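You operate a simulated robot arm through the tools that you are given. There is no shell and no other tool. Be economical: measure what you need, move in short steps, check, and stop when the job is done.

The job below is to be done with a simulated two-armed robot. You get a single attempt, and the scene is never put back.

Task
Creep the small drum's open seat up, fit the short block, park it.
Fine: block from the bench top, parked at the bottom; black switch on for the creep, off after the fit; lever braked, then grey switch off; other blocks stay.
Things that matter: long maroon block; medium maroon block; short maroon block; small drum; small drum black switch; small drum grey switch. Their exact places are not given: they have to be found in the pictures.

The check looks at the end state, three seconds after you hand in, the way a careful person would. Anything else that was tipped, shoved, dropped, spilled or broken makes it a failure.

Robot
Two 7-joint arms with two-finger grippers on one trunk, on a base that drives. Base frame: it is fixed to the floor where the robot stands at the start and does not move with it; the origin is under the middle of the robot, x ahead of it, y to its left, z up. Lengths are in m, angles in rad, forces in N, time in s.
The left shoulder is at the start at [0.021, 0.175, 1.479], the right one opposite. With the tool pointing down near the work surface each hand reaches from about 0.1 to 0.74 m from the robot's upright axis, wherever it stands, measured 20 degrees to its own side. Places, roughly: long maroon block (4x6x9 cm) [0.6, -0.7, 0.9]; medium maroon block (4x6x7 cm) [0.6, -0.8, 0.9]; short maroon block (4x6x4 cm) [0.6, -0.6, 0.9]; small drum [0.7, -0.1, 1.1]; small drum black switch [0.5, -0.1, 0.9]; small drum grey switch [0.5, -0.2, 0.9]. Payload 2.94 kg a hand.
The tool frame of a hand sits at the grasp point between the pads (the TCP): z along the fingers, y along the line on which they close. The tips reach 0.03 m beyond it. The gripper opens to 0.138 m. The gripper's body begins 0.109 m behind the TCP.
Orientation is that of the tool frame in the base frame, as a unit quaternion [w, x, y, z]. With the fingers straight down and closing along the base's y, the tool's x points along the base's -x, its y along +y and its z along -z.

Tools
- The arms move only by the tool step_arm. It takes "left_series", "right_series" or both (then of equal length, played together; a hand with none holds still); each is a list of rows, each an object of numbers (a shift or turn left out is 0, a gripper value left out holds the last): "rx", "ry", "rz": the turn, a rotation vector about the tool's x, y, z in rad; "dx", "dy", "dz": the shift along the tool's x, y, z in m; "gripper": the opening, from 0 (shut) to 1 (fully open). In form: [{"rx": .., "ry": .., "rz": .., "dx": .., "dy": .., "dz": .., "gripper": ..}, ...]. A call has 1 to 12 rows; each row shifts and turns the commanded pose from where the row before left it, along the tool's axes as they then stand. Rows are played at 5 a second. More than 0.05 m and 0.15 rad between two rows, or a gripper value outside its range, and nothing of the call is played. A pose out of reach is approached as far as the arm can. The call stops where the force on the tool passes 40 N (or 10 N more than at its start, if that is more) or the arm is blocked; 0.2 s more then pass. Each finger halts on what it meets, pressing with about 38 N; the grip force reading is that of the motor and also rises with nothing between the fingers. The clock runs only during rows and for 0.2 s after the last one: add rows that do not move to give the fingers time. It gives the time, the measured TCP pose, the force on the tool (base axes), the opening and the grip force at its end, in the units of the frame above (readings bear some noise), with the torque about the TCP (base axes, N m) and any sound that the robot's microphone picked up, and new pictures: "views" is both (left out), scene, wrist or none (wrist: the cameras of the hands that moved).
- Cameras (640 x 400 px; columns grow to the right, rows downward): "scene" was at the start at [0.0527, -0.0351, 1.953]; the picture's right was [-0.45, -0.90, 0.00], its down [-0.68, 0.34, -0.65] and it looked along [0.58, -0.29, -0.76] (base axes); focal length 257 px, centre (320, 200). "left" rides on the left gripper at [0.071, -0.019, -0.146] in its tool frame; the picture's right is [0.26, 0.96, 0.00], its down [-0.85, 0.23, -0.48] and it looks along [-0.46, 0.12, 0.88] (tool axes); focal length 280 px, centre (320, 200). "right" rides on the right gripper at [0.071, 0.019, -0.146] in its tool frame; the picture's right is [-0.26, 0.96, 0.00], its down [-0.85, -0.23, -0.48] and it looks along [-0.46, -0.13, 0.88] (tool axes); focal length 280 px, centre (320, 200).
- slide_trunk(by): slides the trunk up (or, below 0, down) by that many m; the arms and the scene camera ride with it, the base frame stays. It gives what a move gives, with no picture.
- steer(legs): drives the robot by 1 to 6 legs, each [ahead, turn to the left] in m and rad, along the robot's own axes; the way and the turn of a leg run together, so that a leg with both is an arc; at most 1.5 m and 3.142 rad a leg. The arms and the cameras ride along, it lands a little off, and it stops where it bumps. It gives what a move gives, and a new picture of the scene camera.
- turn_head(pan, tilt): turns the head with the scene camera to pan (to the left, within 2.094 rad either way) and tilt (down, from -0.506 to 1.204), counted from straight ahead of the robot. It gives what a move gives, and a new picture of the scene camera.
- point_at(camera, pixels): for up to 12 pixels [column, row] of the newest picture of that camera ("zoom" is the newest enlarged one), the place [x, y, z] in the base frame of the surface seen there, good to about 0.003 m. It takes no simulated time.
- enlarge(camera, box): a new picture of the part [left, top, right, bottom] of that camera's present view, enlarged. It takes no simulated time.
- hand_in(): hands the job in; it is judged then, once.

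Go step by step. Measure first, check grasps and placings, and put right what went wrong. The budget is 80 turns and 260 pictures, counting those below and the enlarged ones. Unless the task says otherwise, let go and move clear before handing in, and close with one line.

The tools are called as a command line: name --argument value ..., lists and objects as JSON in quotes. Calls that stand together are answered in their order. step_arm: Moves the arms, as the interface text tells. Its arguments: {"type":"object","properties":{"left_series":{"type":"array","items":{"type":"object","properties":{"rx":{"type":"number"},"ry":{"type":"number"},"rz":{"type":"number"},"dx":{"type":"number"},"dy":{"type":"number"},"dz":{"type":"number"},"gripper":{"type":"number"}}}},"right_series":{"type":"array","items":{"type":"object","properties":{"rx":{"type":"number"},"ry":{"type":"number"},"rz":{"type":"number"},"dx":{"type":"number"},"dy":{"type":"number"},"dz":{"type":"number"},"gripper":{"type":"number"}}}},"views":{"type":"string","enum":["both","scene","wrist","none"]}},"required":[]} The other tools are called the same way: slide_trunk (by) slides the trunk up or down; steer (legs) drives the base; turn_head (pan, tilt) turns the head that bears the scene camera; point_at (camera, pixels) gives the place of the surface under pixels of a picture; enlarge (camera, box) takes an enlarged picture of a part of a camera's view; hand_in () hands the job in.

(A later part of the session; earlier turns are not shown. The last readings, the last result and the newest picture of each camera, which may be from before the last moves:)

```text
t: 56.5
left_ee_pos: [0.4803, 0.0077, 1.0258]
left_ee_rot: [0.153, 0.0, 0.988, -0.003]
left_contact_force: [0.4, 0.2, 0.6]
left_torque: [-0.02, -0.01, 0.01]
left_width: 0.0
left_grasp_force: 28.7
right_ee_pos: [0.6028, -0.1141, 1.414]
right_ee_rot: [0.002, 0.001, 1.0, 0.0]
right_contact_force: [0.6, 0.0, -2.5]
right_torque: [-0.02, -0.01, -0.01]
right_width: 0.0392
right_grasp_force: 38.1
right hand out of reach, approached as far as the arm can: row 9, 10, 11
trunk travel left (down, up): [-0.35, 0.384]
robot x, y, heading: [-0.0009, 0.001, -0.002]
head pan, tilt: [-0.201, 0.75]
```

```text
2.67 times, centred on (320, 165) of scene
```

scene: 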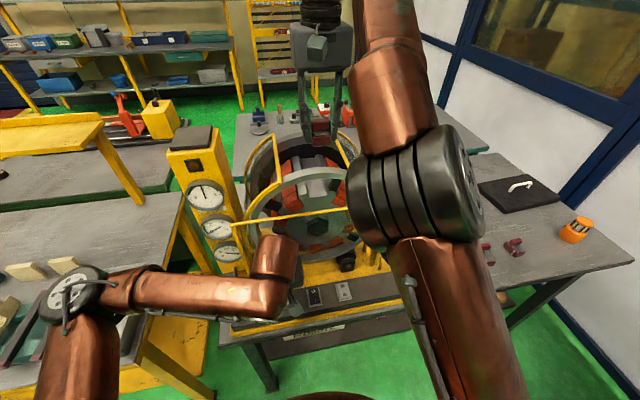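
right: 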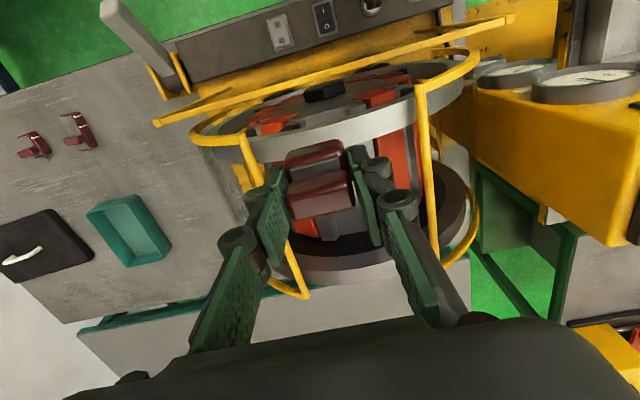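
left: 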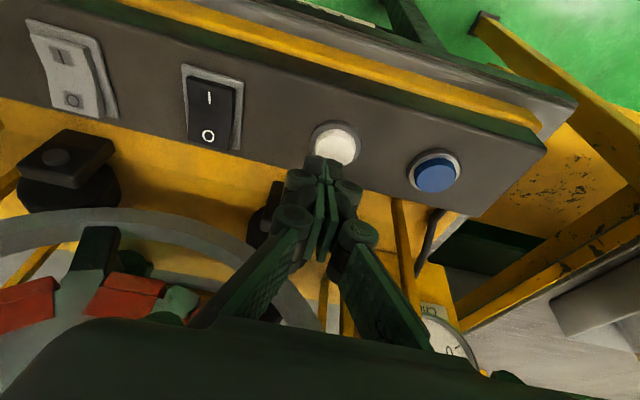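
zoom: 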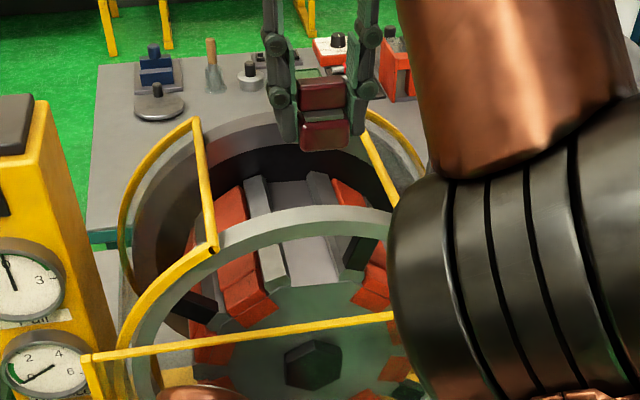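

The right hand stops at x≈0.603, short of the seat's middle. Raising the trunk gives better reach at this height, so I'll pull the left hand back a little and slide the trunk up 0.25.

step_arm --left_series '[{"dx": 0.04}, {"dx": 0.03}]' --views "none"

slide_trunk --by 0.25

step_arm --right_series '[{"dz": 0.035}, {"dz": 0.035}, {"dz": 0.035}, {"dz": 0.035}, {"dz": 0.035}, {"dz": 0.03}, {"dx": -0.03, "dy": 0.003}, {"dx": -0.03, "dy": 0.003}, {"dx": -0.02, "dy": 0.003}]' --views "both"

```text
t: 57.1
left_ee_pos: [0.4159, 0.0081, 1.0062]
left_ee_rot: [0.152, 0.0, 0.988, -0.002]
left_contact_force: [0.5, 0.0, -0.5]
left_torque: [0.03, 0.02, 0.0]
left_width: 0.0
left_grasp_force: 28.3
right_ee_pos: [0.6026, -0.1135, 1.415]
right_ee_rot: [0.002, 0.001, 1.0, -0.001]
right_contact_force: [-0.4, -0.4, -3.5]
right_torque: [-0.02, -0.02, -0.04]
right_width: 0.0393
right_grasp_force: 37.5
trunk travel left (down, up): [-0.35, 0.384]
robot x, y, heading: [0.0004, 0.0035, -0.0]
head pan, tilt: [-0.201, 0.75]
```

```text
t: 59.6
left_ee_pos: [0.4151, 0.0096, 1.2562]
left_ee_rot: [0.153, 0.0, 0.988, -0.002]
left_contact_force: [-0.1, 0.3, -0.5]
left_torque: [-0.02, 0.0, 0.02]
left_width: 0.0002
left_grasp_force: 28.5
right_ee_pos: [0.5532, -0.1139, 1.7089]
right_ee_rot: [0.042, 0.001, 0.999, 0.0]
right_contact_force: [0.4, -1.1, -2.7]
right_torque: [0.0, -0.03, 0.01]
right_width: 0.0396
right_grasp_force: 38.1
trunk travel left (down, up): [-0.6, 0.134]
robot x, y, heading: [-0.0007, 0.0009, -0.0]
head pan, tilt: [-0.201, 0.75]
```

```text
t: 61.6
left_ee_pos: [0.4143, 0.01, 1.2517]
left_ee_rot: [0.148, -0.002, 0.989, 0.002]
left_contact_force: [0.0, 0.1, -0.6]
left_torque: [0.0, 0.05, 0.04]
left_width: 0.0
left_grasp_force: 28.1
right_ee_pos: [0.6498, -0.1026, 1.5131]
right_ee_rot: [0.044, 0.0, 0.999, 0.0]
right_contact_force: [0.1, 1.1, -2.7]
right_torque: [0.0, -0.02, 0.0]
right_width: 0.0393
right_grasp_force: 38.0
trunk travel left (down, up): [-0.6, 0.134]
robot x, y, heading: [0.0023, 0.0027, 0.001]
head pan, tilt: [-0.201, 0.75]
```

scene: 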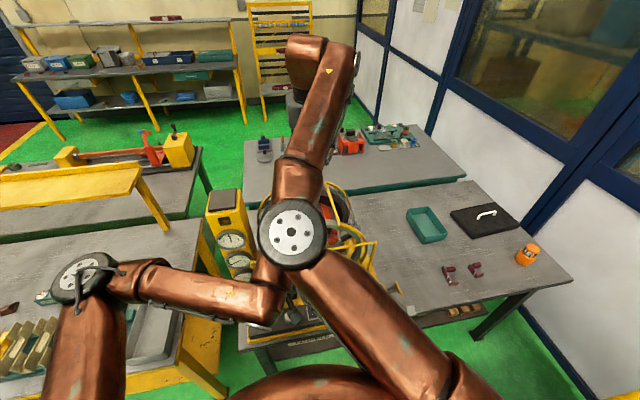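
right: 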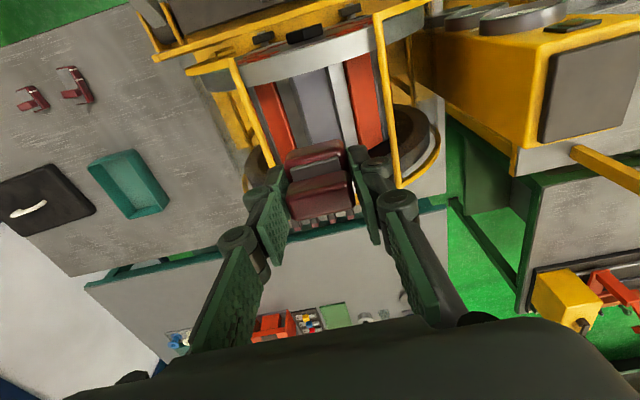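

Held, at (0.650,-0.103,1.513), but the hand picked up a 0.088 rad pitch. I'll level it, move to x≈0.68 and measure the seat from the wrist camera.

step_arm --right_series '[{"ry": 0.088}, {"dx": -0.03, "dz": 0.02}, {"dz": 0.03}, {}]' --views "wrist"

enlarge --camera "right" --box '[220, 20, 420, 220]'

```text
t: 62.6
left_ee_pos: [0.415, 0.0114, 1.2543]
left_ee_rot: [0.152, -0.001, 0.988, -0.001]
left_contact_force: [-0.7, 0.7, 0.0]
left_torque: [0.01, -0.03, 0.0]
left_width: 0.0001
left_grasp_force: 28.1
right_ee_pos: [0.6795, -0.1111, 1.464]
right_ee_rot: [0.0, 0.003, 1.0, 0.002]
right_contact_force: [0.1, -0.4, -2.7]
right_torque: [0.05, 0.0, 0.02]
right_width: 0.0395
right_grasp_force: 37.8
trunk travel left (down, up): [-0.6, 0.134]
robot x, y, heading: [-0.0003, -0.0022, -0.001]
head pan, tilt: [-0.201, 0.75]
```

right: 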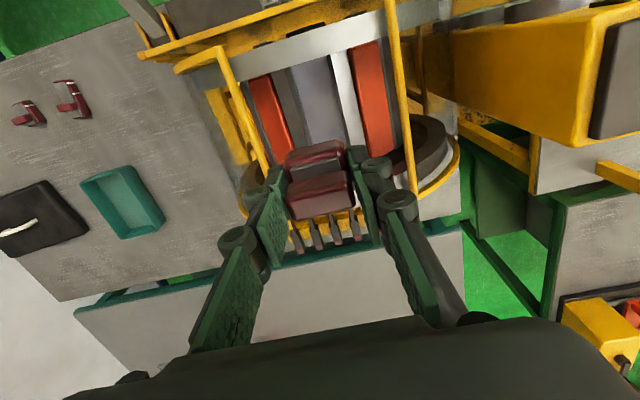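

```text
2.00 times, centred on (320, 120) of right
```

zoom: 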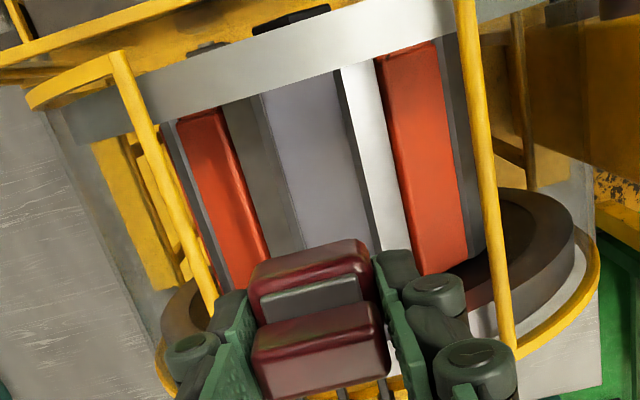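

point_at --camera "zoom" --pixels '[[245, 140], [275, 140], [285, 180], [310, 160], [350, 150], [362, 170], [380, 130], [240, 105], [268, 110], [345, 100], [365, 90], [310, 110]]'

```text
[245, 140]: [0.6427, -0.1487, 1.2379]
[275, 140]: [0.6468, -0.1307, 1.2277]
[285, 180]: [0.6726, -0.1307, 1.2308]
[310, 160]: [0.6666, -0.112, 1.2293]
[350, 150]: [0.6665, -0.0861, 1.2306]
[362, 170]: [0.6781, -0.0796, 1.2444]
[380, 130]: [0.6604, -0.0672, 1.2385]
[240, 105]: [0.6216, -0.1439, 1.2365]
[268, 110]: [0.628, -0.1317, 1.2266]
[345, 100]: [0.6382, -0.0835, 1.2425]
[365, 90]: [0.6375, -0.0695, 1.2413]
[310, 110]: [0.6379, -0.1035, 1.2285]
```

The seat floor runs from y -0.132 to -0.084 (centre ≈-0.108), floor z≈1.2295, rail tops ≈1.243. I'll shift 4 mm left and come down to just above the rails.

step_arm --right_series '[{"dy": 0.0035, "dz": 0.03}, {"dz": 0.035}, {"dz": 0.035}, {"dz": 0.035}, {"dz": 0.025}, {}]' --views "both"

enlarge --camera "right" --box '[220, 80, 420, 240]'

```text
t: 63.8
left_ee_pos: [0.3884, 0.0636, 1.1688]
left_ee_rot: [0.076, -0.013, 0.994, 0.08]
left_contact_force: [0.2, -0.2, -0.5]
left_torque: [0.03, -0.01, -0.02]
left_width: 0.0003
left_grasp_force: 28.5
right_ee_pos: [0.6977, -0.1799, 1.3463]
right_ee_rot: [0.02, 0.063, 0.998, 0.019]
right_contact_force: [0.9, 0.6, -2.5]
right_torque: [0.0, -0.01, 0.02]
right_width: 0.0392
right_grasp_force: 38.0
trunk travel left (down, up): [-0.6, 0.134]
robot x, y, heading: [-0.002, 0.0007, 0.002]
head pan, tilt: [-0.201, 0.75]
stopped in row 5 (left hand): the arm was blocked; the commanded pose is now the measured one
```

scene: 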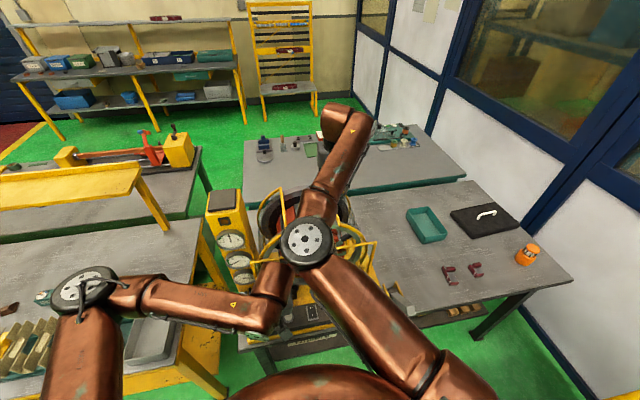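
right: 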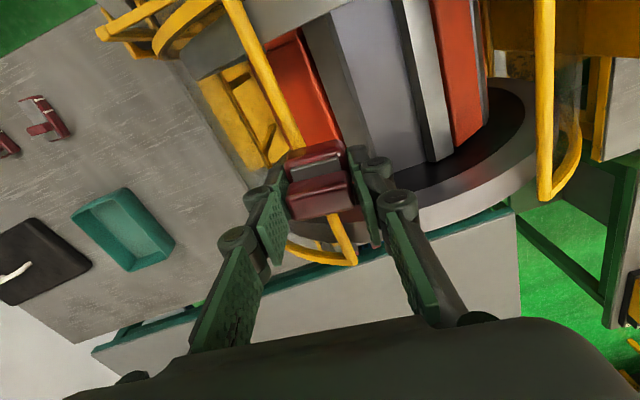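

```text
2.50 times, centred on (320, 160) of right
```

zoom: 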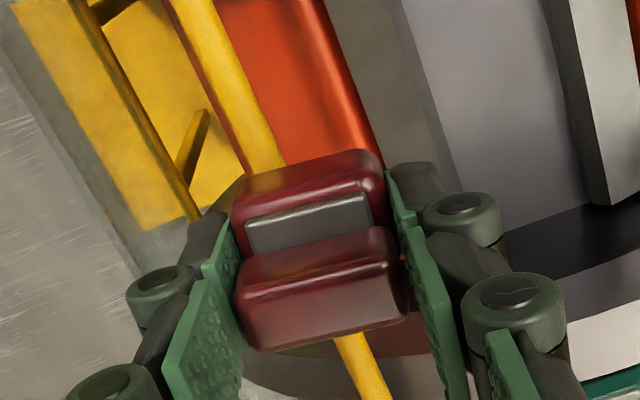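

The arms met: the right elbow pushed the left hand, and the right hand was pushed to y -0.18, just above the hoop, with the block still held (0.039). I'll raise the right hand and move the left well away to the left.

step_arm --right_series '[{"dz": -0.02}, {"dz": -0.03}, {"dz": -0.03}, {}, {}, {}, {}]' --left_series '[{"dy": 0.03}, {"dy": 0.05}, {"dy": 0.05}, {"dy": 0.05}, {"dy": 0.05}, {"dy": 0.05}, {"dy": 0.03}]' --views "both"

enlarge --camera "scene" --box '[190, 160, 430, 350]'

```text
t: 65.4
left_ee_pos: [0.414, 0.3696, 1.2238]
left_ee_rot: [0.075, -0.012, 0.994, 0.078]
left_contact_force: [0.1, 0.3, -0.6]
left_torque: [-0.01, -0.04, -0.01]
left_width: 0.0002
left_grasp_force: 28.6
left hand out of reach, approached as far as the arm can: row 2, 3, 4
right_ee_pos: [0.6937, -0.1789, 1.4274]
right_ee_rot: [0.02, 0.062, 0.998, 0.018]
right_contact_force: [-0.9, 0.7, -2.5]
right_torque: [-0.01, -0.01, 0.0]
right_width: 0.0395
right_grasp_force: 38.2
trunk travel left (down, up): [-0.6, 0.134]
robot x, y, heading: [0.0017, 0.0031, 0.003]
head pan, tilt: [-0.201, 0.75]
```

scene: 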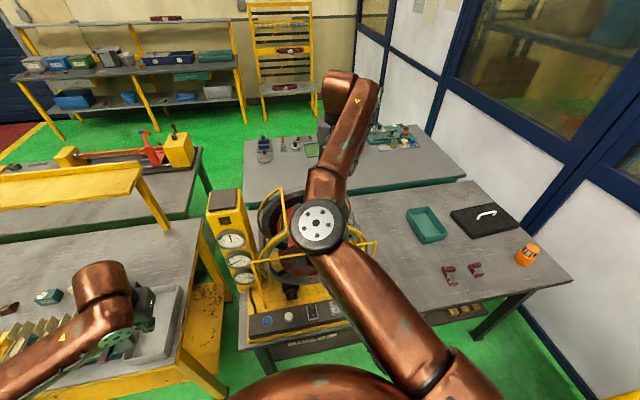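
right: 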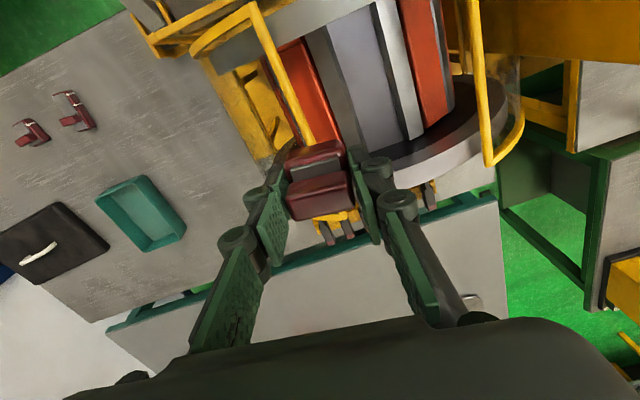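
left: 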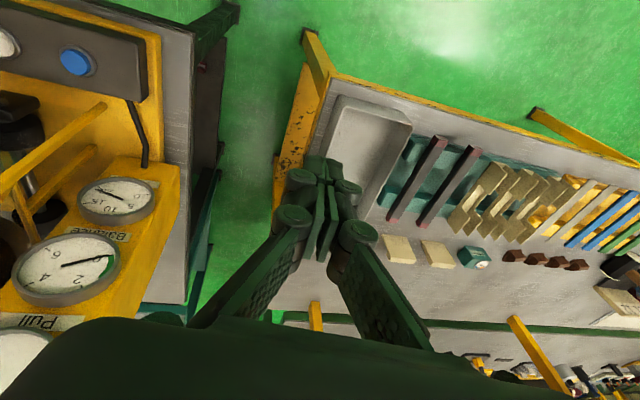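

```text
2.11 times, centred on (310, 255) of scene
```

zoom: 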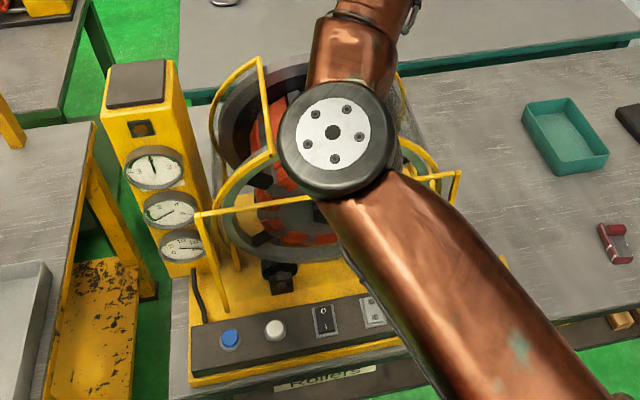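

Left is clear, gauges read "Pull" and "Balance". I'll level the right hand (correction 0.036, 0.04, -0.126), return over the seat centre, and measure the elbow's clearance over the guard.

step_arm --right_series '[{"rx": 0.036, "ry": 0.04, "rz": -0.126}, {"dy": 0.036, "dx": 0.006}, {"dy": 0.036, "dx": 0.006}, {}]' --views "both"

point_at --camera "scene" --pixels '[[318, 224], [300, 235], [300, 245], [290, 225], [330, 250], [345, 225]]'

```text
t: 66.4
left_ee_pos: [0.415, 0.3664, 1.2215]
left_ee_rot: [0.076, -0.013, 0.994, 0.079]
left_contact_force: [-0.2, 0.7, 0.2]
left_torque: [0.04, 0.01, 0.03]
left_width: 0.0002
left_grasp_force: 29.0
right_ee_pos: [0.681, -0.1095, 1.4264]
right_ee_rot: [0.0, 0.0, 1.0, 0.0]
right_contact_force: [0.4, -0.6, -2.2]
right_torque: [0.05, -0.02, 0.0]
right_width: 0.0392
right_grasp_force: 37.5
trunk travel left (down, up): [-0.6, 0.134]
robot x, y, heading: [-0.0, -0.0002, 0.002]
head pan, tilt: [-0.201, 0.75]
```

scene: 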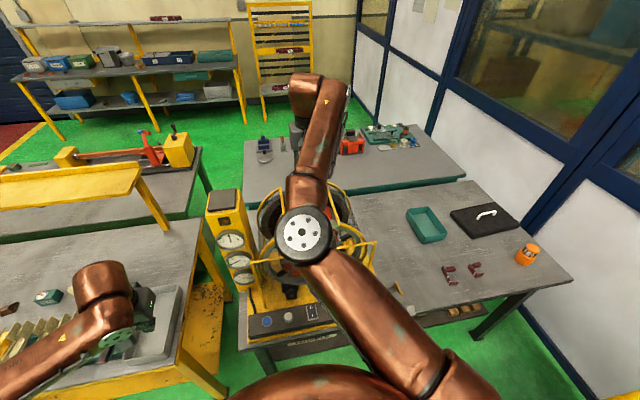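
right: 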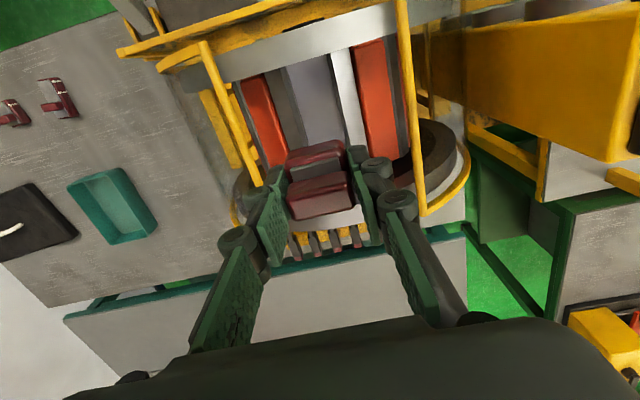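

```text
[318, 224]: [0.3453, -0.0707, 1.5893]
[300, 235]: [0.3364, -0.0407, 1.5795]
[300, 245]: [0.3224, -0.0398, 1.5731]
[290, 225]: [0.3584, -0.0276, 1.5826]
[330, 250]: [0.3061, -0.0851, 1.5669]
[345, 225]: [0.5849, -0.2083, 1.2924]
```

Level and centred at (0.681,-0.1095); the elbow is at x≈0.34, z≈1.5, clear of the guard. I'll descend to just above the rails.

step_arm --right_series '[{"dy": 0.002, "dz": 0.03}, {"dz": 0.035}, {"dz": 0.03}, {"dz": 0.025}, {}]' --views "both"

enlarge --camera "right" --box '[220, 80, 420, 240]'

```text
t: 67.6
left_ee_pos: [0.4138, 0.3675, 1.2232]
left_ee_rot: [0.076, -0.012, 0.994, 0.078]
left_contact_force: [-0.5, -0.2, -0.1]
left_torque: [0.02, 0.01, 0.0]
left_width: 0.0
left_grasp_force: 28.3
right_ee_pos: [0.6811, -0.1048, 1.3076]
right_ee_rot: [0.001, -0.001, 1.0, 0.0]
right_contact_force: [-1.4, 0.1, -2.2]
right_torque: [0.02, -0.03, -0.01]
right_width: 0.0395
right_grasp_force: 38.3
trunk travel left (down, up): [-0.6, 0.134]
robot x, y, heading: [-0.002, -0.0001, 0.003]
head pan, tilt: [-0.201, 0.75]
```

scene: 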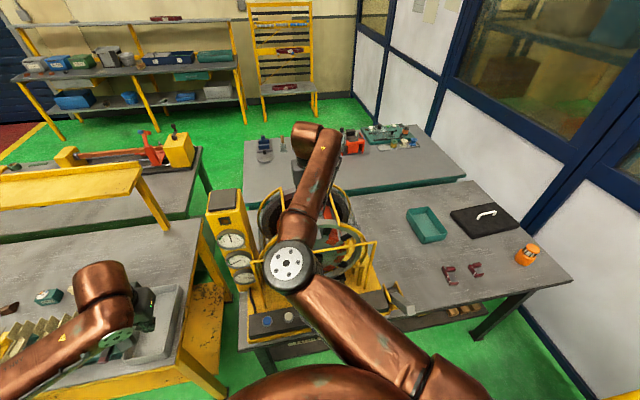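
right: 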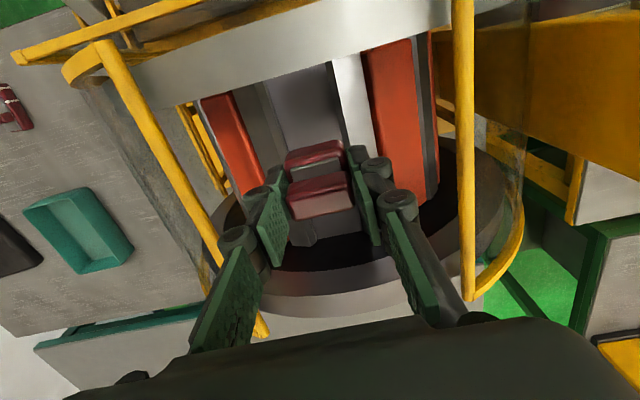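

```text
2.50 times, centred on (320, 160) of right
```

zoom: 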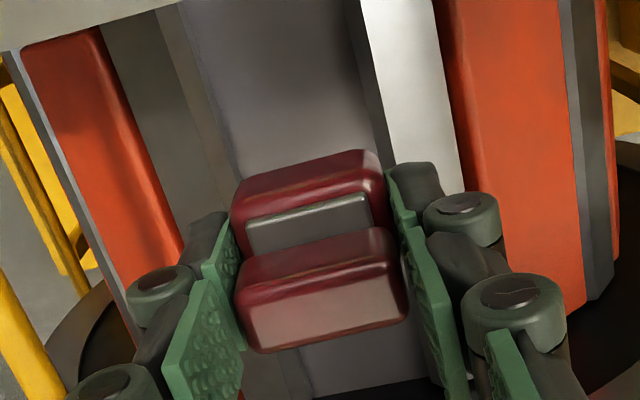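

Close-up shows the block just above the rails. I'll measure its edges against the rails' inner edges, and the elbow's height.

point_at --camera "zoom" --pixels '[[215, 120], [222, 150], [238, 200], [385, 120], [375, 90], [390, 158], [235, 205], [383, 185], [243, 310], [404, 290], [300, 130], [300, 190]]'

point_at --camera "scene" --pixels '[[290, 262], [275, 285], [300, 285], [268, 262], [312, 265], [310, 230]]'

```text
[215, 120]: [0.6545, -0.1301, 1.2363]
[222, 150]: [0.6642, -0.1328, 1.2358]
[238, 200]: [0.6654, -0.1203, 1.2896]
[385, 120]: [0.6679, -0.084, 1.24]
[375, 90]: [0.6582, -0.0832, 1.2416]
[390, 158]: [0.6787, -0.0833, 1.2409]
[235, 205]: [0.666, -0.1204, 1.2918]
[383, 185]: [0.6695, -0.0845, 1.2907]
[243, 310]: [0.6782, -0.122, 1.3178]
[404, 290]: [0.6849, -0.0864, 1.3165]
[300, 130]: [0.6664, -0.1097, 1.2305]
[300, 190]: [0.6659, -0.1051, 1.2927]
```

```text
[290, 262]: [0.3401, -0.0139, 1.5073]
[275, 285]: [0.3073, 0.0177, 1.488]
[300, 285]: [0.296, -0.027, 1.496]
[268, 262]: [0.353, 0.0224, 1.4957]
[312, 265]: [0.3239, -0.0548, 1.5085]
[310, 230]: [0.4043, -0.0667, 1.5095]
```

Block centre is y≈-0.104 against a rail centre of -0.1075, so I shift 3.5 mm right. The block sits ~6 mm lower in the grip than before, so the tips clear the rails. I'll lower gently.

step_arm --right_series '[{"dy": -0.0035}, {"dz": 0.01}, {"dz": 0.01}, {"dz": 0.006}, {"dz": 0.002}, {"dz": 0.002}]' --views "wrist"

enlarge --camera "right" --box '[220, 80, 420, 240]'

point_at --camera "zoom" --pixels '[[235, 205], [383, 185], [243, 310], [404, 290], [300, 190], [310, 215], [320, 300]]'

```text
t: 69.0
left_ee_pos: [0.4156, 0.3696, 1.2223]
left_ee_rot: [0.075, -0.012, 0.994, 0.079]
left_contact_force: [0.3, 0.2, 0.2]
left_torque: [0.01, 0.02, 0.01]
left_width: 0.0
left_grasp_force: 28.1
right_ee_pos: [0.6823, -0.1094, 1.2769]
right_ee_rot: [0.0, -0.001, 1.0, 0.001]
right_contact_force: [0.0, -0.1, -2.5]
right_torque: [-0.01, -0.03, -0.02]
right_width: 0.039
right_grasp_force: 38.4
trunk travel left (down, up): [-0.6, 0.134]
robot x, y, heading: [0.0004, 0.0028, -0.0]
head pan, tilt: [-0.201, 0.75]
```

right: 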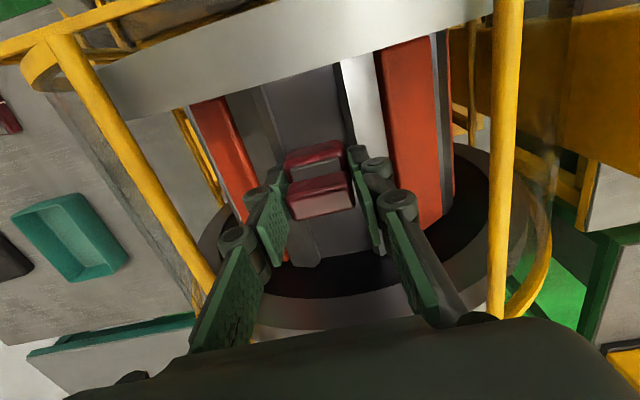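

```text
2.50 times, centred on (320, 160) of right
```

zoom: 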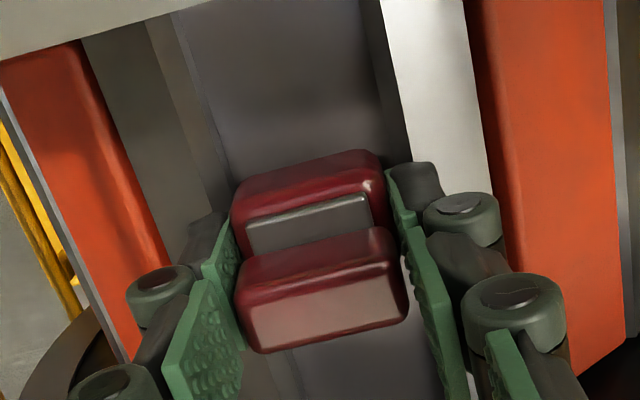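

```text
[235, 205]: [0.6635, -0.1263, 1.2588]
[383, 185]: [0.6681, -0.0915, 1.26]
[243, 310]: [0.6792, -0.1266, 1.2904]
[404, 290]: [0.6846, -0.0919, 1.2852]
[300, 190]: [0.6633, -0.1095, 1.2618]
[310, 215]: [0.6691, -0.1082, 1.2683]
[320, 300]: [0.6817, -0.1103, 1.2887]
```

Handle top is at 1.289, so the block's bottom is ~6 mm above the floor. I'll continue in 1.5 mm steps until contact.

step_arm --right_series '[{"dz": 0.002}, {"dz": 0.0015}, {"dz": 0.0015}, {"dz": 0.001}]' --views "none"

point_at --camera "right" --pixels '[[320, 200], [345, 196], [318, 165]]'

```text
t: 70.0
left_ee_pos: [0.4144, 0.3675, 1.2229]
left_ee_rot: [0.076, -0.012, 0.994, 0.079]
left_contact_force: [-0.3, 0.3, -1.9]
left_torque: [-0.01, 0.03, 0.01]
left_width: 0.0
left_grasp_force: 29.0
right_ee_pos: [0.6816, -0.1097, 1.2729]
right_ee_rot: [0.002, 0.0, 1.0, 0.0]
right_contact_force: [0.2, -4.8, 9.8]
right_torque: [0.22, 0.1, 0.02]
right_width: 0.0392
right_grasp_force: 38.7
trunk travel left (down, up): [-0.6, 0.134]
robot x, y, heading: [-0.0001, 0.0005, 0.003]
head pan, tilt: [-0.201, 0.75]
```

```text
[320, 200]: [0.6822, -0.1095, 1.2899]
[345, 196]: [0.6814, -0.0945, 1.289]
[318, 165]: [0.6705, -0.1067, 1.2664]
```

Contact: 10 N upward at TCP 1.273, consistent with the block on the floor. I'll ease off 1.5 mm, open slightly and look.

step_arm --right_series '[{"dz": -0.0015}, {"gripper": 0.42}, {}, {}]' --views "wrist"

enlarge --camera "right" --box '[220, 80, 420, 240]'

point_at --camera "zoom" --pixels '[[235, 205], [383, 185], [243, 310], [404, 290], [300, 190], [310, 215], [320, 300], [385, 110], [210, 130]]'

```text
t: 71.0
left_ee_pos: [0.4143, 0.368, 1.2214]
left_ee_rot: [0.076, -0.012, 0.994, 0.079]
left_contact_force: [0.1, -0.4, -0.8]
left_torque: [0.03, -0.01, 0.01]
left_width: 0.0002
left_grasp_force: 28.1
right_ee_pos: [0.6816, -0.1082, 1.2719]
right_ee_rot: [0.0, -0.001, 1.0, 0.001]
right_contact_force: [-0.7, -1.3, 0.6]
right_torque: [0.02, -0.02, 0.03]
right_width: 0.0583
right_grasp_force: 0.0
trunk travel left (down, up): [-0.6, 0.134]
robot x, y, heading: [-0.0005, -0.0007, -0.001]
head pan, tilt: [-0.201, 0.75]
```

right: 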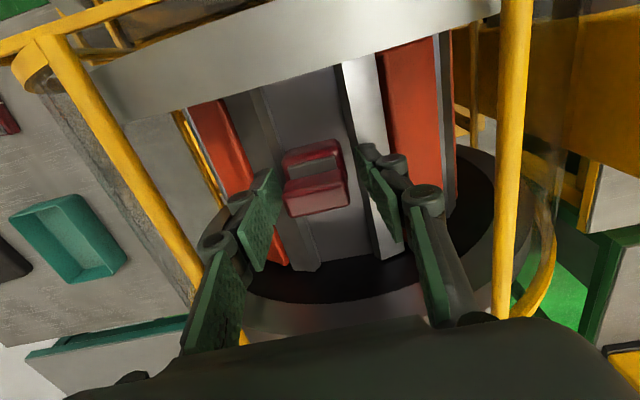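

```text
2.50 times, centred on (320, 160) of right
```

zoom: 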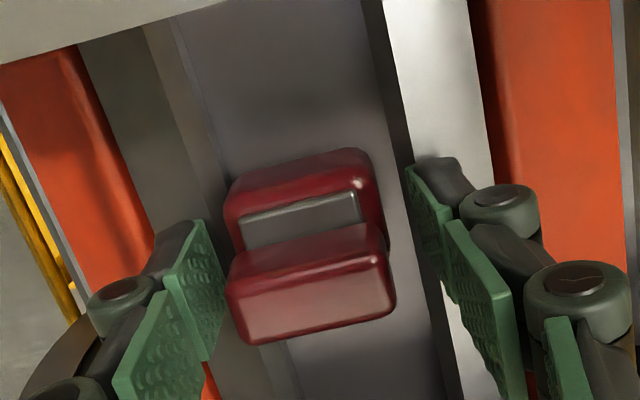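

```text
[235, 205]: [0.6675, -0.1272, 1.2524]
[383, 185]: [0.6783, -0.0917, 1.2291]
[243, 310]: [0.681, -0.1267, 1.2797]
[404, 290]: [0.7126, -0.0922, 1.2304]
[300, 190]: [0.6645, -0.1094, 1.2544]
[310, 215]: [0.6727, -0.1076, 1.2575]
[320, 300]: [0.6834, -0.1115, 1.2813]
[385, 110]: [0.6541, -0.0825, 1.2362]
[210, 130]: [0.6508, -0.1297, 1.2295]
```

The block has settled flat: handle top 1.281, plate 1.2575, i.e. bottom at ≈1.229 between the rails. I'll raise the hand straight up and check.

step_arm --right_series '[{"dz": -0.02}, {"dz": -0.03}, {"dz": -0.04}, {"dz": -0.04}]' --views "wrist"

enlarge --camera "right" --box '[220, 60, 420, 220]'

```text
t: 72.0
left_ee_pos: [0.4137, 0.3683, 1.2216]
left_ee_rot: [0.076, -0.012, 0.994, 0.077]
left_contact_force: [0.2, -0.6, 0.1]
left_torque: [-0.01, 0.0, -0.01]
left_width: 0.0
left_grasp_force: 28.5
right_ee_pos: [0.6809, -0.1091, 1.4036]
right_ee_rot: [0.001, 0.0, 1.0, 0.002]
right_contact_force: [-0.7, 0.4, -1.1]
right_torque: [-0.02, -0.02, -0.01]
right_width: 0.0579
right_grasp_force: 0.0
trunk travel left (down, up): [-0.6, 0.134]
robot x, y, heading: [0.0008, 0.0011, 0.0]
head pan, tilt: [-0.201, 0.75]
```

right: 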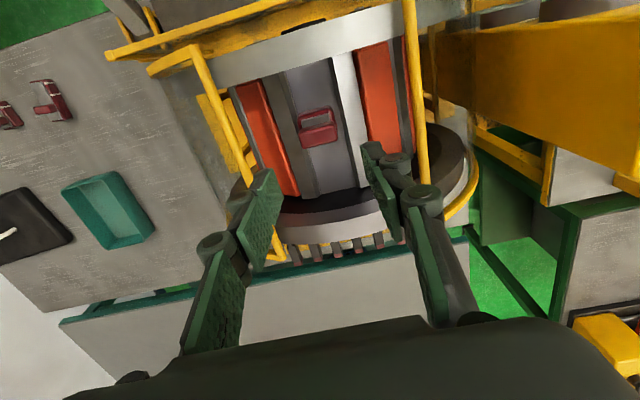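

```text
2.50 times, centred on (320, 140) of right
```

zoom: 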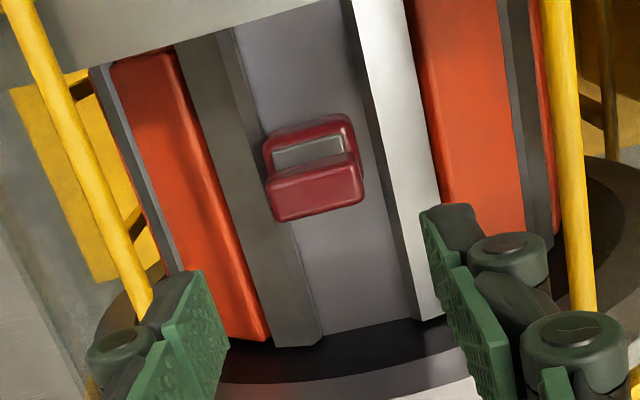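

The short block lies flat in the seat. Now I'll withdraw the right hand back and to the right, then level the left hand for the switches.

step_arm --right_series '[{"dx": 0.045, "dz": -0.01}, {"dx": 0.045, "dz": -0.01}, {"dx": 0.045}, {"dx": 0.045}, {"dx": 0.045}, {"dy": -0.05}, {"dy": -0.05}, {"dy": -0.05}, {"dy": -0.05}, {"dy": -0.05}, {"dy": -0.05}, {"dy": -0.05}]' --views "none"

step_arm --left_series '[{"rx": 0.08, "ry": -0.0735}, {"rx": 0.08, "ry": -0.0735}, {"dx": 0.002, "dy": -0.028, "dz": -0.0233}, {"dx": 0.002, "dy": -0.028, "dz": -0.0233}, {"dx": 0.002, "dy": -0.028, "dz": -0.0233}, {"dx": 0.002, "dy": -0.028, "dz": -0.0233}, {"dx": 0.002, "dy": -0.028, "dz": -0.0233}, {"dx": 0.002, "dy": -0.028, "dz": -0.0233}]' --views "scene"

enlarge --camera "scene" --box '[190, 160, 430, 350]'

```text
t: 74.6
left_ee_pos: [0.4154, 0.3656, 1.2215]
left_ee_rot: [0.075, -0.012, 0.994, 0.08]
left_contact_force: [0.3, 0.0, -0.1]
left_torque: [0.08, 0.02, -0.02]
left_width: 0.0
left_grasp_force: 28.6
right_ee_pos: [0.4556, -0.465, 1.4206]
right_ee_rot: [0.0, 0.0, 1.0, 0.002]
right_contact_force: [1.0, -0.5, 0.3]
right_torque: [0.1, -0.02, -0.02]
right_width: 0.0582
right_grasp_force: 0.1
trunk travel left (down, up): [-0.6, 0.134]
robot x, y, heading: [0.0007, 0.0016, 0.005]
head pan, tilt: [-0.201, 0.75]
```

```text
t: 76.4
left_ee_pos: [0.4348, 0.3051, 1.2791]
left_ee_rot: [0.13, -0.006, 0.991, 0.018]
left_contact_force: [0.1, -0.1, 0.0]
left_torque: [-0.06, 0.01, -0.01]
left_width: 0.0002
left_grasp_force: 28.8
left hand out of reach, approached as far as the arm can: row 1, 2, 3, 4, 5, 6, 7, 8
right_ee_pos: [0.4536, -0.4605, 1.4223]
right_ee_rot: [0.001, -0.001, 1.0, 0.0]
right_contact_force: [0.7, 0.6, -0.1]
right_torque: [-0.03, 0.0, 0.01]
right_width: 0.0578
right_grasp_force: 0.1
trunk travel left (down, up): [-0.6, 0.134]
robot x, y, heading: [-0.0007, 0.0006, -0.001]
head pan, tilt: [-0.201, 0.75]
```

scene: 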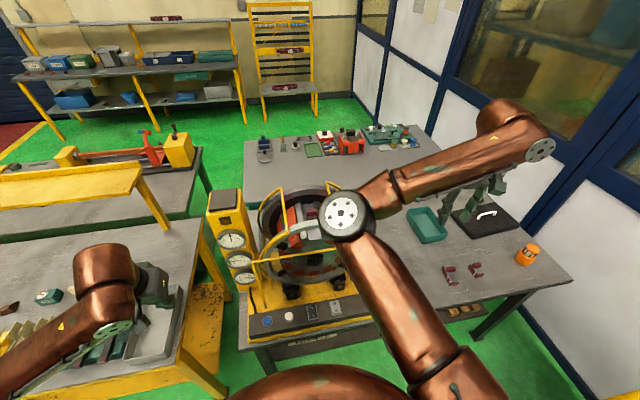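

```text
2.11 times, centred on (310, 255) of scene
```

zoom: 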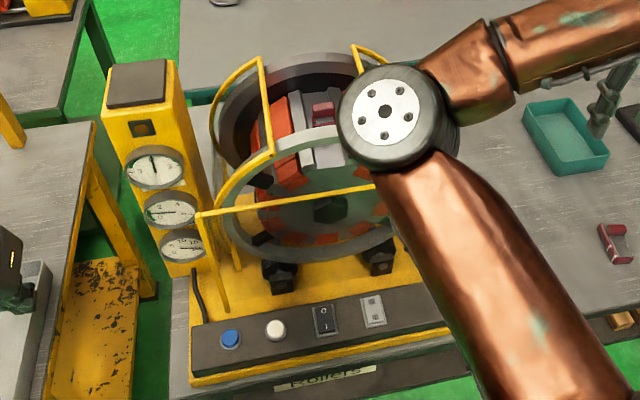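

The seated block shows at zoom (322,112). Before lowering the trunk, I'll check heights under the left hand and where the right elbow is.

point_at --camera "scene" --pixels '[[345, 215], [345, 238], [160, 340], [180, 290], [165, 280], [310, 200], [120, 300], [232, 240]]'

enlarge --camera "left" --box '[0, 0, 640, 400]'

```text
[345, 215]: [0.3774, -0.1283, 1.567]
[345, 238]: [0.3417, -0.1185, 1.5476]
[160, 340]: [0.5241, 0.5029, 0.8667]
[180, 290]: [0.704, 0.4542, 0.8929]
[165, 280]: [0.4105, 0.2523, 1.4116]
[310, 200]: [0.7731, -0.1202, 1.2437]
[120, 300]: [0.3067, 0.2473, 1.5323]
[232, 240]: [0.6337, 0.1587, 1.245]
```

```text
1.00 times, centred on (320, 200) of left (not enlarged: the box is as wide or as high as the picture)
```

zoom: 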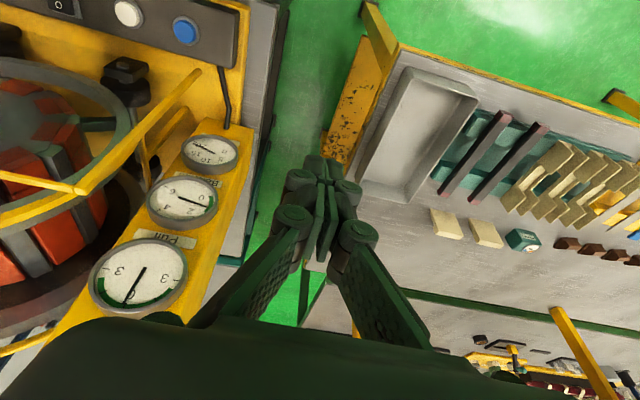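

All clear below both hands. Sliding the trunk down 0.25 and looking again.

slide_trunk --by -0.25

step_arm --right_series '[{"dy": -0.04}, {"dy": -0.04}, {"dy": -0.04}]' --views "scene"

enlarge --camera "scene" --box '[180, 120, 420, 320]'

```text
t: 79.0
left_ee_pos: [0.4503, 0.3028, 0.9952]
left_ee_rot: [0.09, -0.005, 0.996, 0.02]
left_contact_force: [0.3, 0.1, 0.3]
left_torque: [0.02, 0.0, 0.03]
left_width: 0.0
left_grasp_force: 28.4
right_ee_pos: [0.4554, -0.4592, 1.1727]
right_ee_rot: [0.001, 0.0, 1.0, 0.001]
right_contact_force: [-0.2, -1.0, 0.2]
right_torque: [-0.02, 0.0, -0.01]
right_width: 0.058
right_grasp_force: 0.0
trunk travel left (down, up): [-0.35, 0.384]
robot x, y, heading: [-0.0003, 0.001, -0.002]
head pan, tilt: [-0.201, 0.75]
```

```text
t: 79.8
left_ee_pos: [0.4496, 0.3011, 0.9964]
left_ee_rot: [0.089, -0.004, 0.996, 0.02]
left_contact_force: [0.4, -0.8, 0.4]
left_torque: [0.08, -0.01, 0.01]
left_width: 0.0001
left_grasp_force: 28.4
right_ee_pos: [0.4582, -0.5797, 1.1697]
right_ee_rot: [0.0, -0.001, 1.0, 0.002]
right_contact_force: [-0.6, -1.0, -0.4]
right_torque: [0.05, 0.02, -0.02]
right_width: 0.058
right_grasp_force: 0.1
trunk travel left (down, up): [-0.35, 0.384]
robot x, y, heading: [0.0023, -0.0023, -0.002]
head pan, tilt: [-0.201, 0.75]
```

scene: 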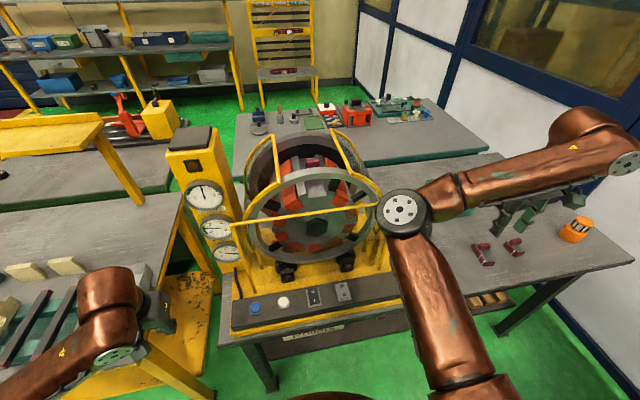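

```text
2.00 times, centred on (300, 220) of scene
```

zoom: 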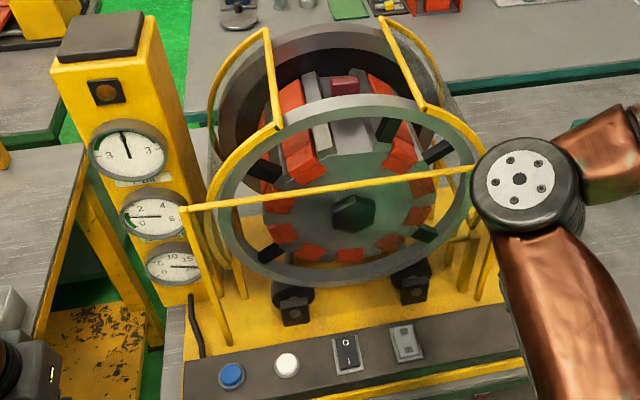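

The drum is unchanged and both rockers are visible. Next: left hand to hover over the black switch's O end (x≈0.511, y≈-0.069), leaning back 0.3 rad.

step_arm --left_series '[{"rx": 0.041, "ry": -0.122}, {"dx": 0.0168, "dz": -0.047}, {"dy": -0.0463}, {"dy": -0.0463}, {"dy": -0.0463}, {"dy": -0.0463}, {"dy": -0.0463}, {"dy": -0.0463}, {"dy": -0.0463}, {"dy": -0.0463}, {"dx": -0.032, "dz": 0.0335}, {"dx": -0.032, "dz": 0.0335}]' --views "both"

enlarge --camera "left" --box '[200, 60, 440, 210]'

```text
t: 82.4
left_ee_pos: [0.5271, -0.0787, 0.9611]
left_ee_rot: [0.089, 0.001, 0.996, 0.021]
left_contact_force: [-27.9, 15.5, 10.8]
left_torque: [-2.14, -3.79, -0.19]
left_width: 0.0001
left_grasp_force: 28.1
left hand out of reach, approached as far as the arm can: row 1, 2, 3
right_ee_pos: [0.4573, -0.5792, 1.1693]
right_ee_rot: [0.001, -0.002, 1.0, 0.002]
right_contact_force: [0.9, -0.6, -1.2]
right_torque: [0.09, 0.09, 0.01]
right_width: 0.0579
right_grasp_force: 0.1
trunk travel left (down, up): [-0.35, 0.384]
robot x, y, heading: [0.0016, 0.0023, 0.001]
head pan, tilt: [-0.201, 0.75]
stopped in row 12 (left hand): the force on the tool passed its limit at 97 N (the readings are from after the stop); the commanded pose is now the measured one
```

scene: 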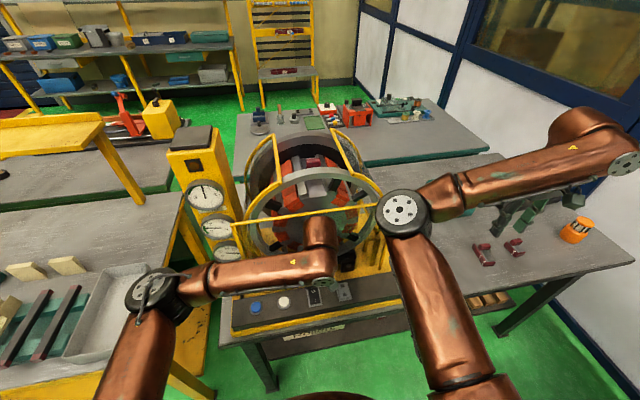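
left: 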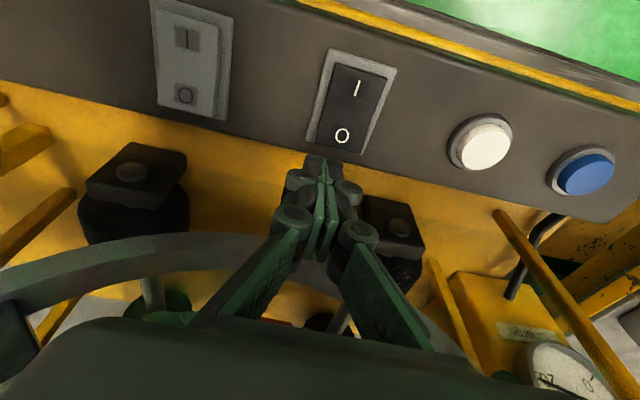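

```text
2.67 times, centred on (320, 135) of left
```

zoom: 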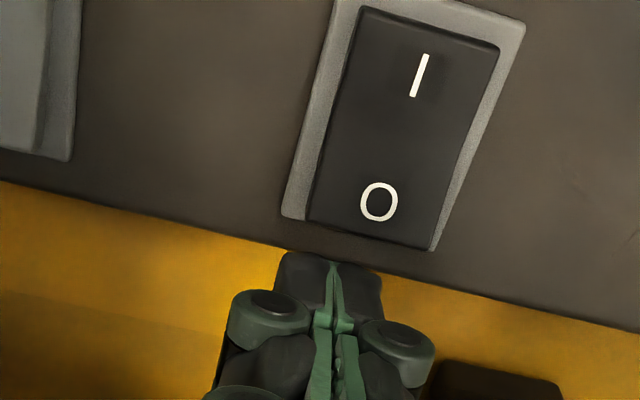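

The early rows were out of reach, so the hand ended too far forward and the wrist pushed the guard bar. I'll back straight off and check for damage.

step_arm --left_series '[{"dx": 0.03}, {"dx": 0.045, "dz": -0.02}, {"dx": 0.02, "dz": -0.045}]' --views "both"

enlarge --camera "scene" --box '[220, 120, 420, 320]'

```text
t: 82.8
left_ee_pos: [0.5181, -0.0771, 0.9605]
left_ee_rot: [0.099, -0.009, 0.995, 0.016]
left_contact_force: [13.9, -3.3, -4.4]
left_torque: [-0.14, -0.25, -0.14]
left_width: 0.0
left_grasp_force: 29.3
right_ee_pos: [0.459, -0.5792, 1.1682]
right_ee_rot: [-0.002, -0.001, 1.0, 0.001]
right_contact_force: [0.5, 0.2, -0.3]
right_torque: [-0.03, -0.07, -0.03]
right_width: 0.0578
right_grasp_force: 0.1
trunk travel left (down, up): [-0.35, 0.384]
robot x, y, heading: [-0.0014, -0.0031, 0.005]
head pan, tilt: [-0.201, 0.75]
stopped in row 1 (left hand): the force on the tool passed its limit at 67 N (the readings are from after the stop); the commanded pose is now the measured one
```

scene: 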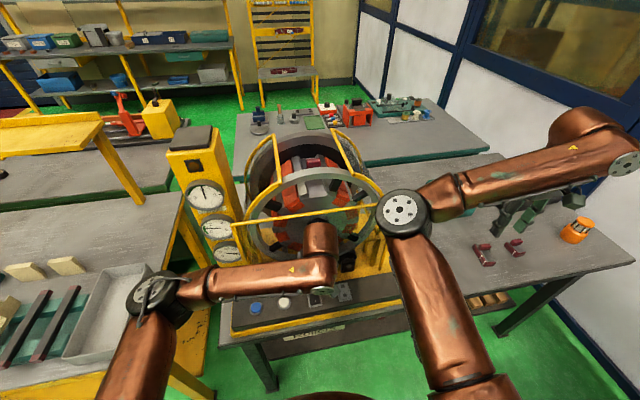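
left: 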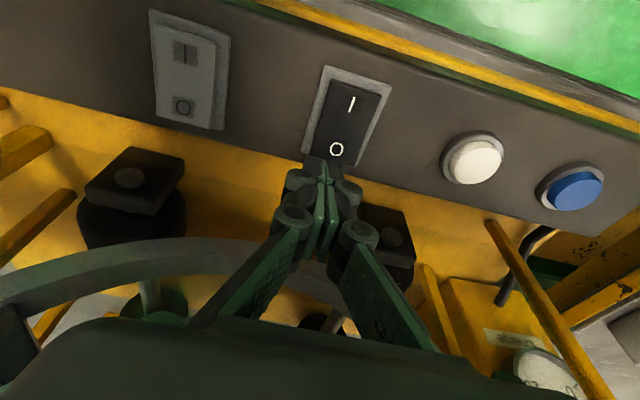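

```text
2.00 times, centred on (320, 220) of scene
```

zoom: 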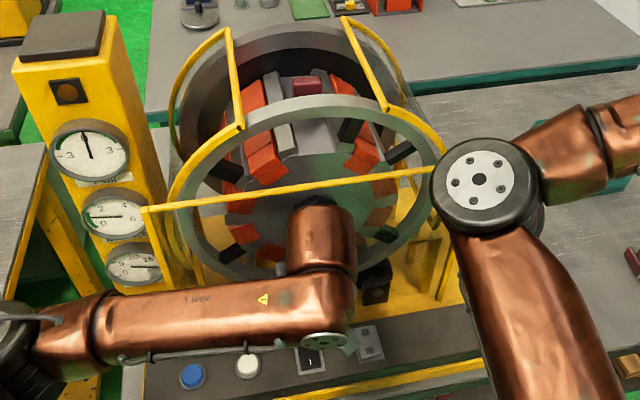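

Pulling back pressed the low tips against the rocker's edge. I'll rise straight up first, then go back.

step_arm --left_series '[{"dx": -0.002, "dz": -0.01}, {"dx": -0.004, "dz": -0.02}, {"dx": -0.004, "dz": -0.02}, {"dx": 0.03, "dz": -0.02}, {"dx": 0.045}]' --views "both"

enlarge --camera "left" --box '[140, 20, 620, 320]'

enlarge --camera "scene" --box '[220, 120, 420, 320]'

```text
t: 84.0
left_ee_pos: [0.4376, -0.0786, 1.0181]
left_ee_rot: [0.099, -0.007, 0.995, 0.017]
left_contact_force: [-0.8, -0.7, -0.9]
left_torque: [0.01, -0.03, 0.03]
left_width: 0.0
left_grasp_force: 28.6
right_ee_pos: [0.458, -0.5781, 1.1692]
right_ee_rot: [-0.001, -0.001, 1.0, 0.002]
right_contact_force: [0.2, -0.2, 0.3]
right_torque: [0.01, 0.01, 0.0]
right_width: 0.0581
right_grasp_force: 0.1
trunk travel left (down, up): [-0.35, 0.384]
robot x, y, heading: [0.0006, -0.0008, -0.001]
head pan, tilt: [-0.201, 0.75]
```

scene: 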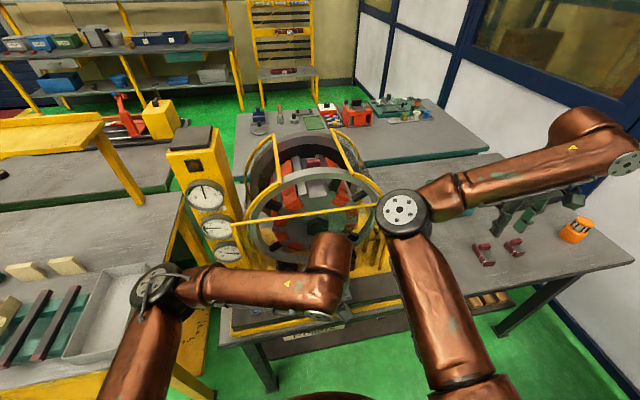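
left: 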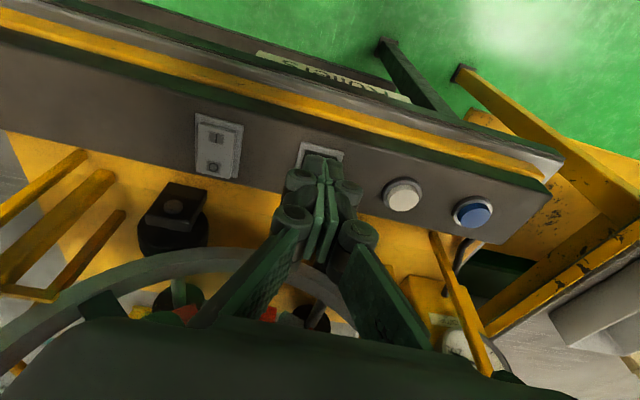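

```text
1.33 times, centred on (380, 170) of left
```

zoom: 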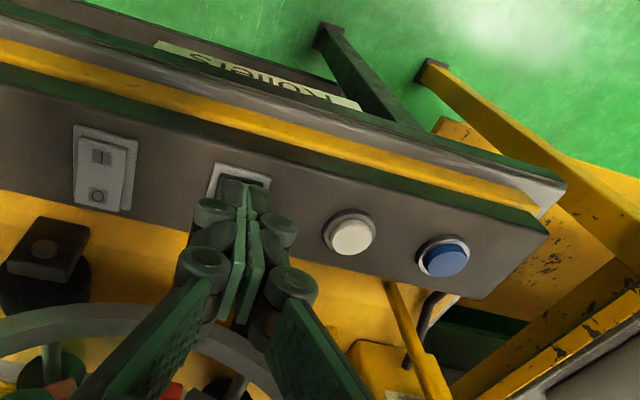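

```text
2.00 times, centred on (320, 220) of scene
```

zoom: 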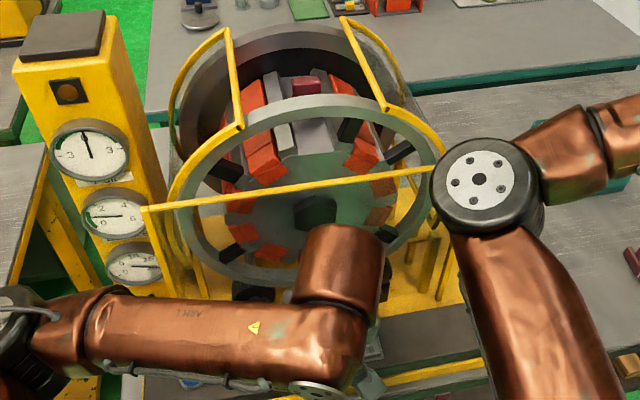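

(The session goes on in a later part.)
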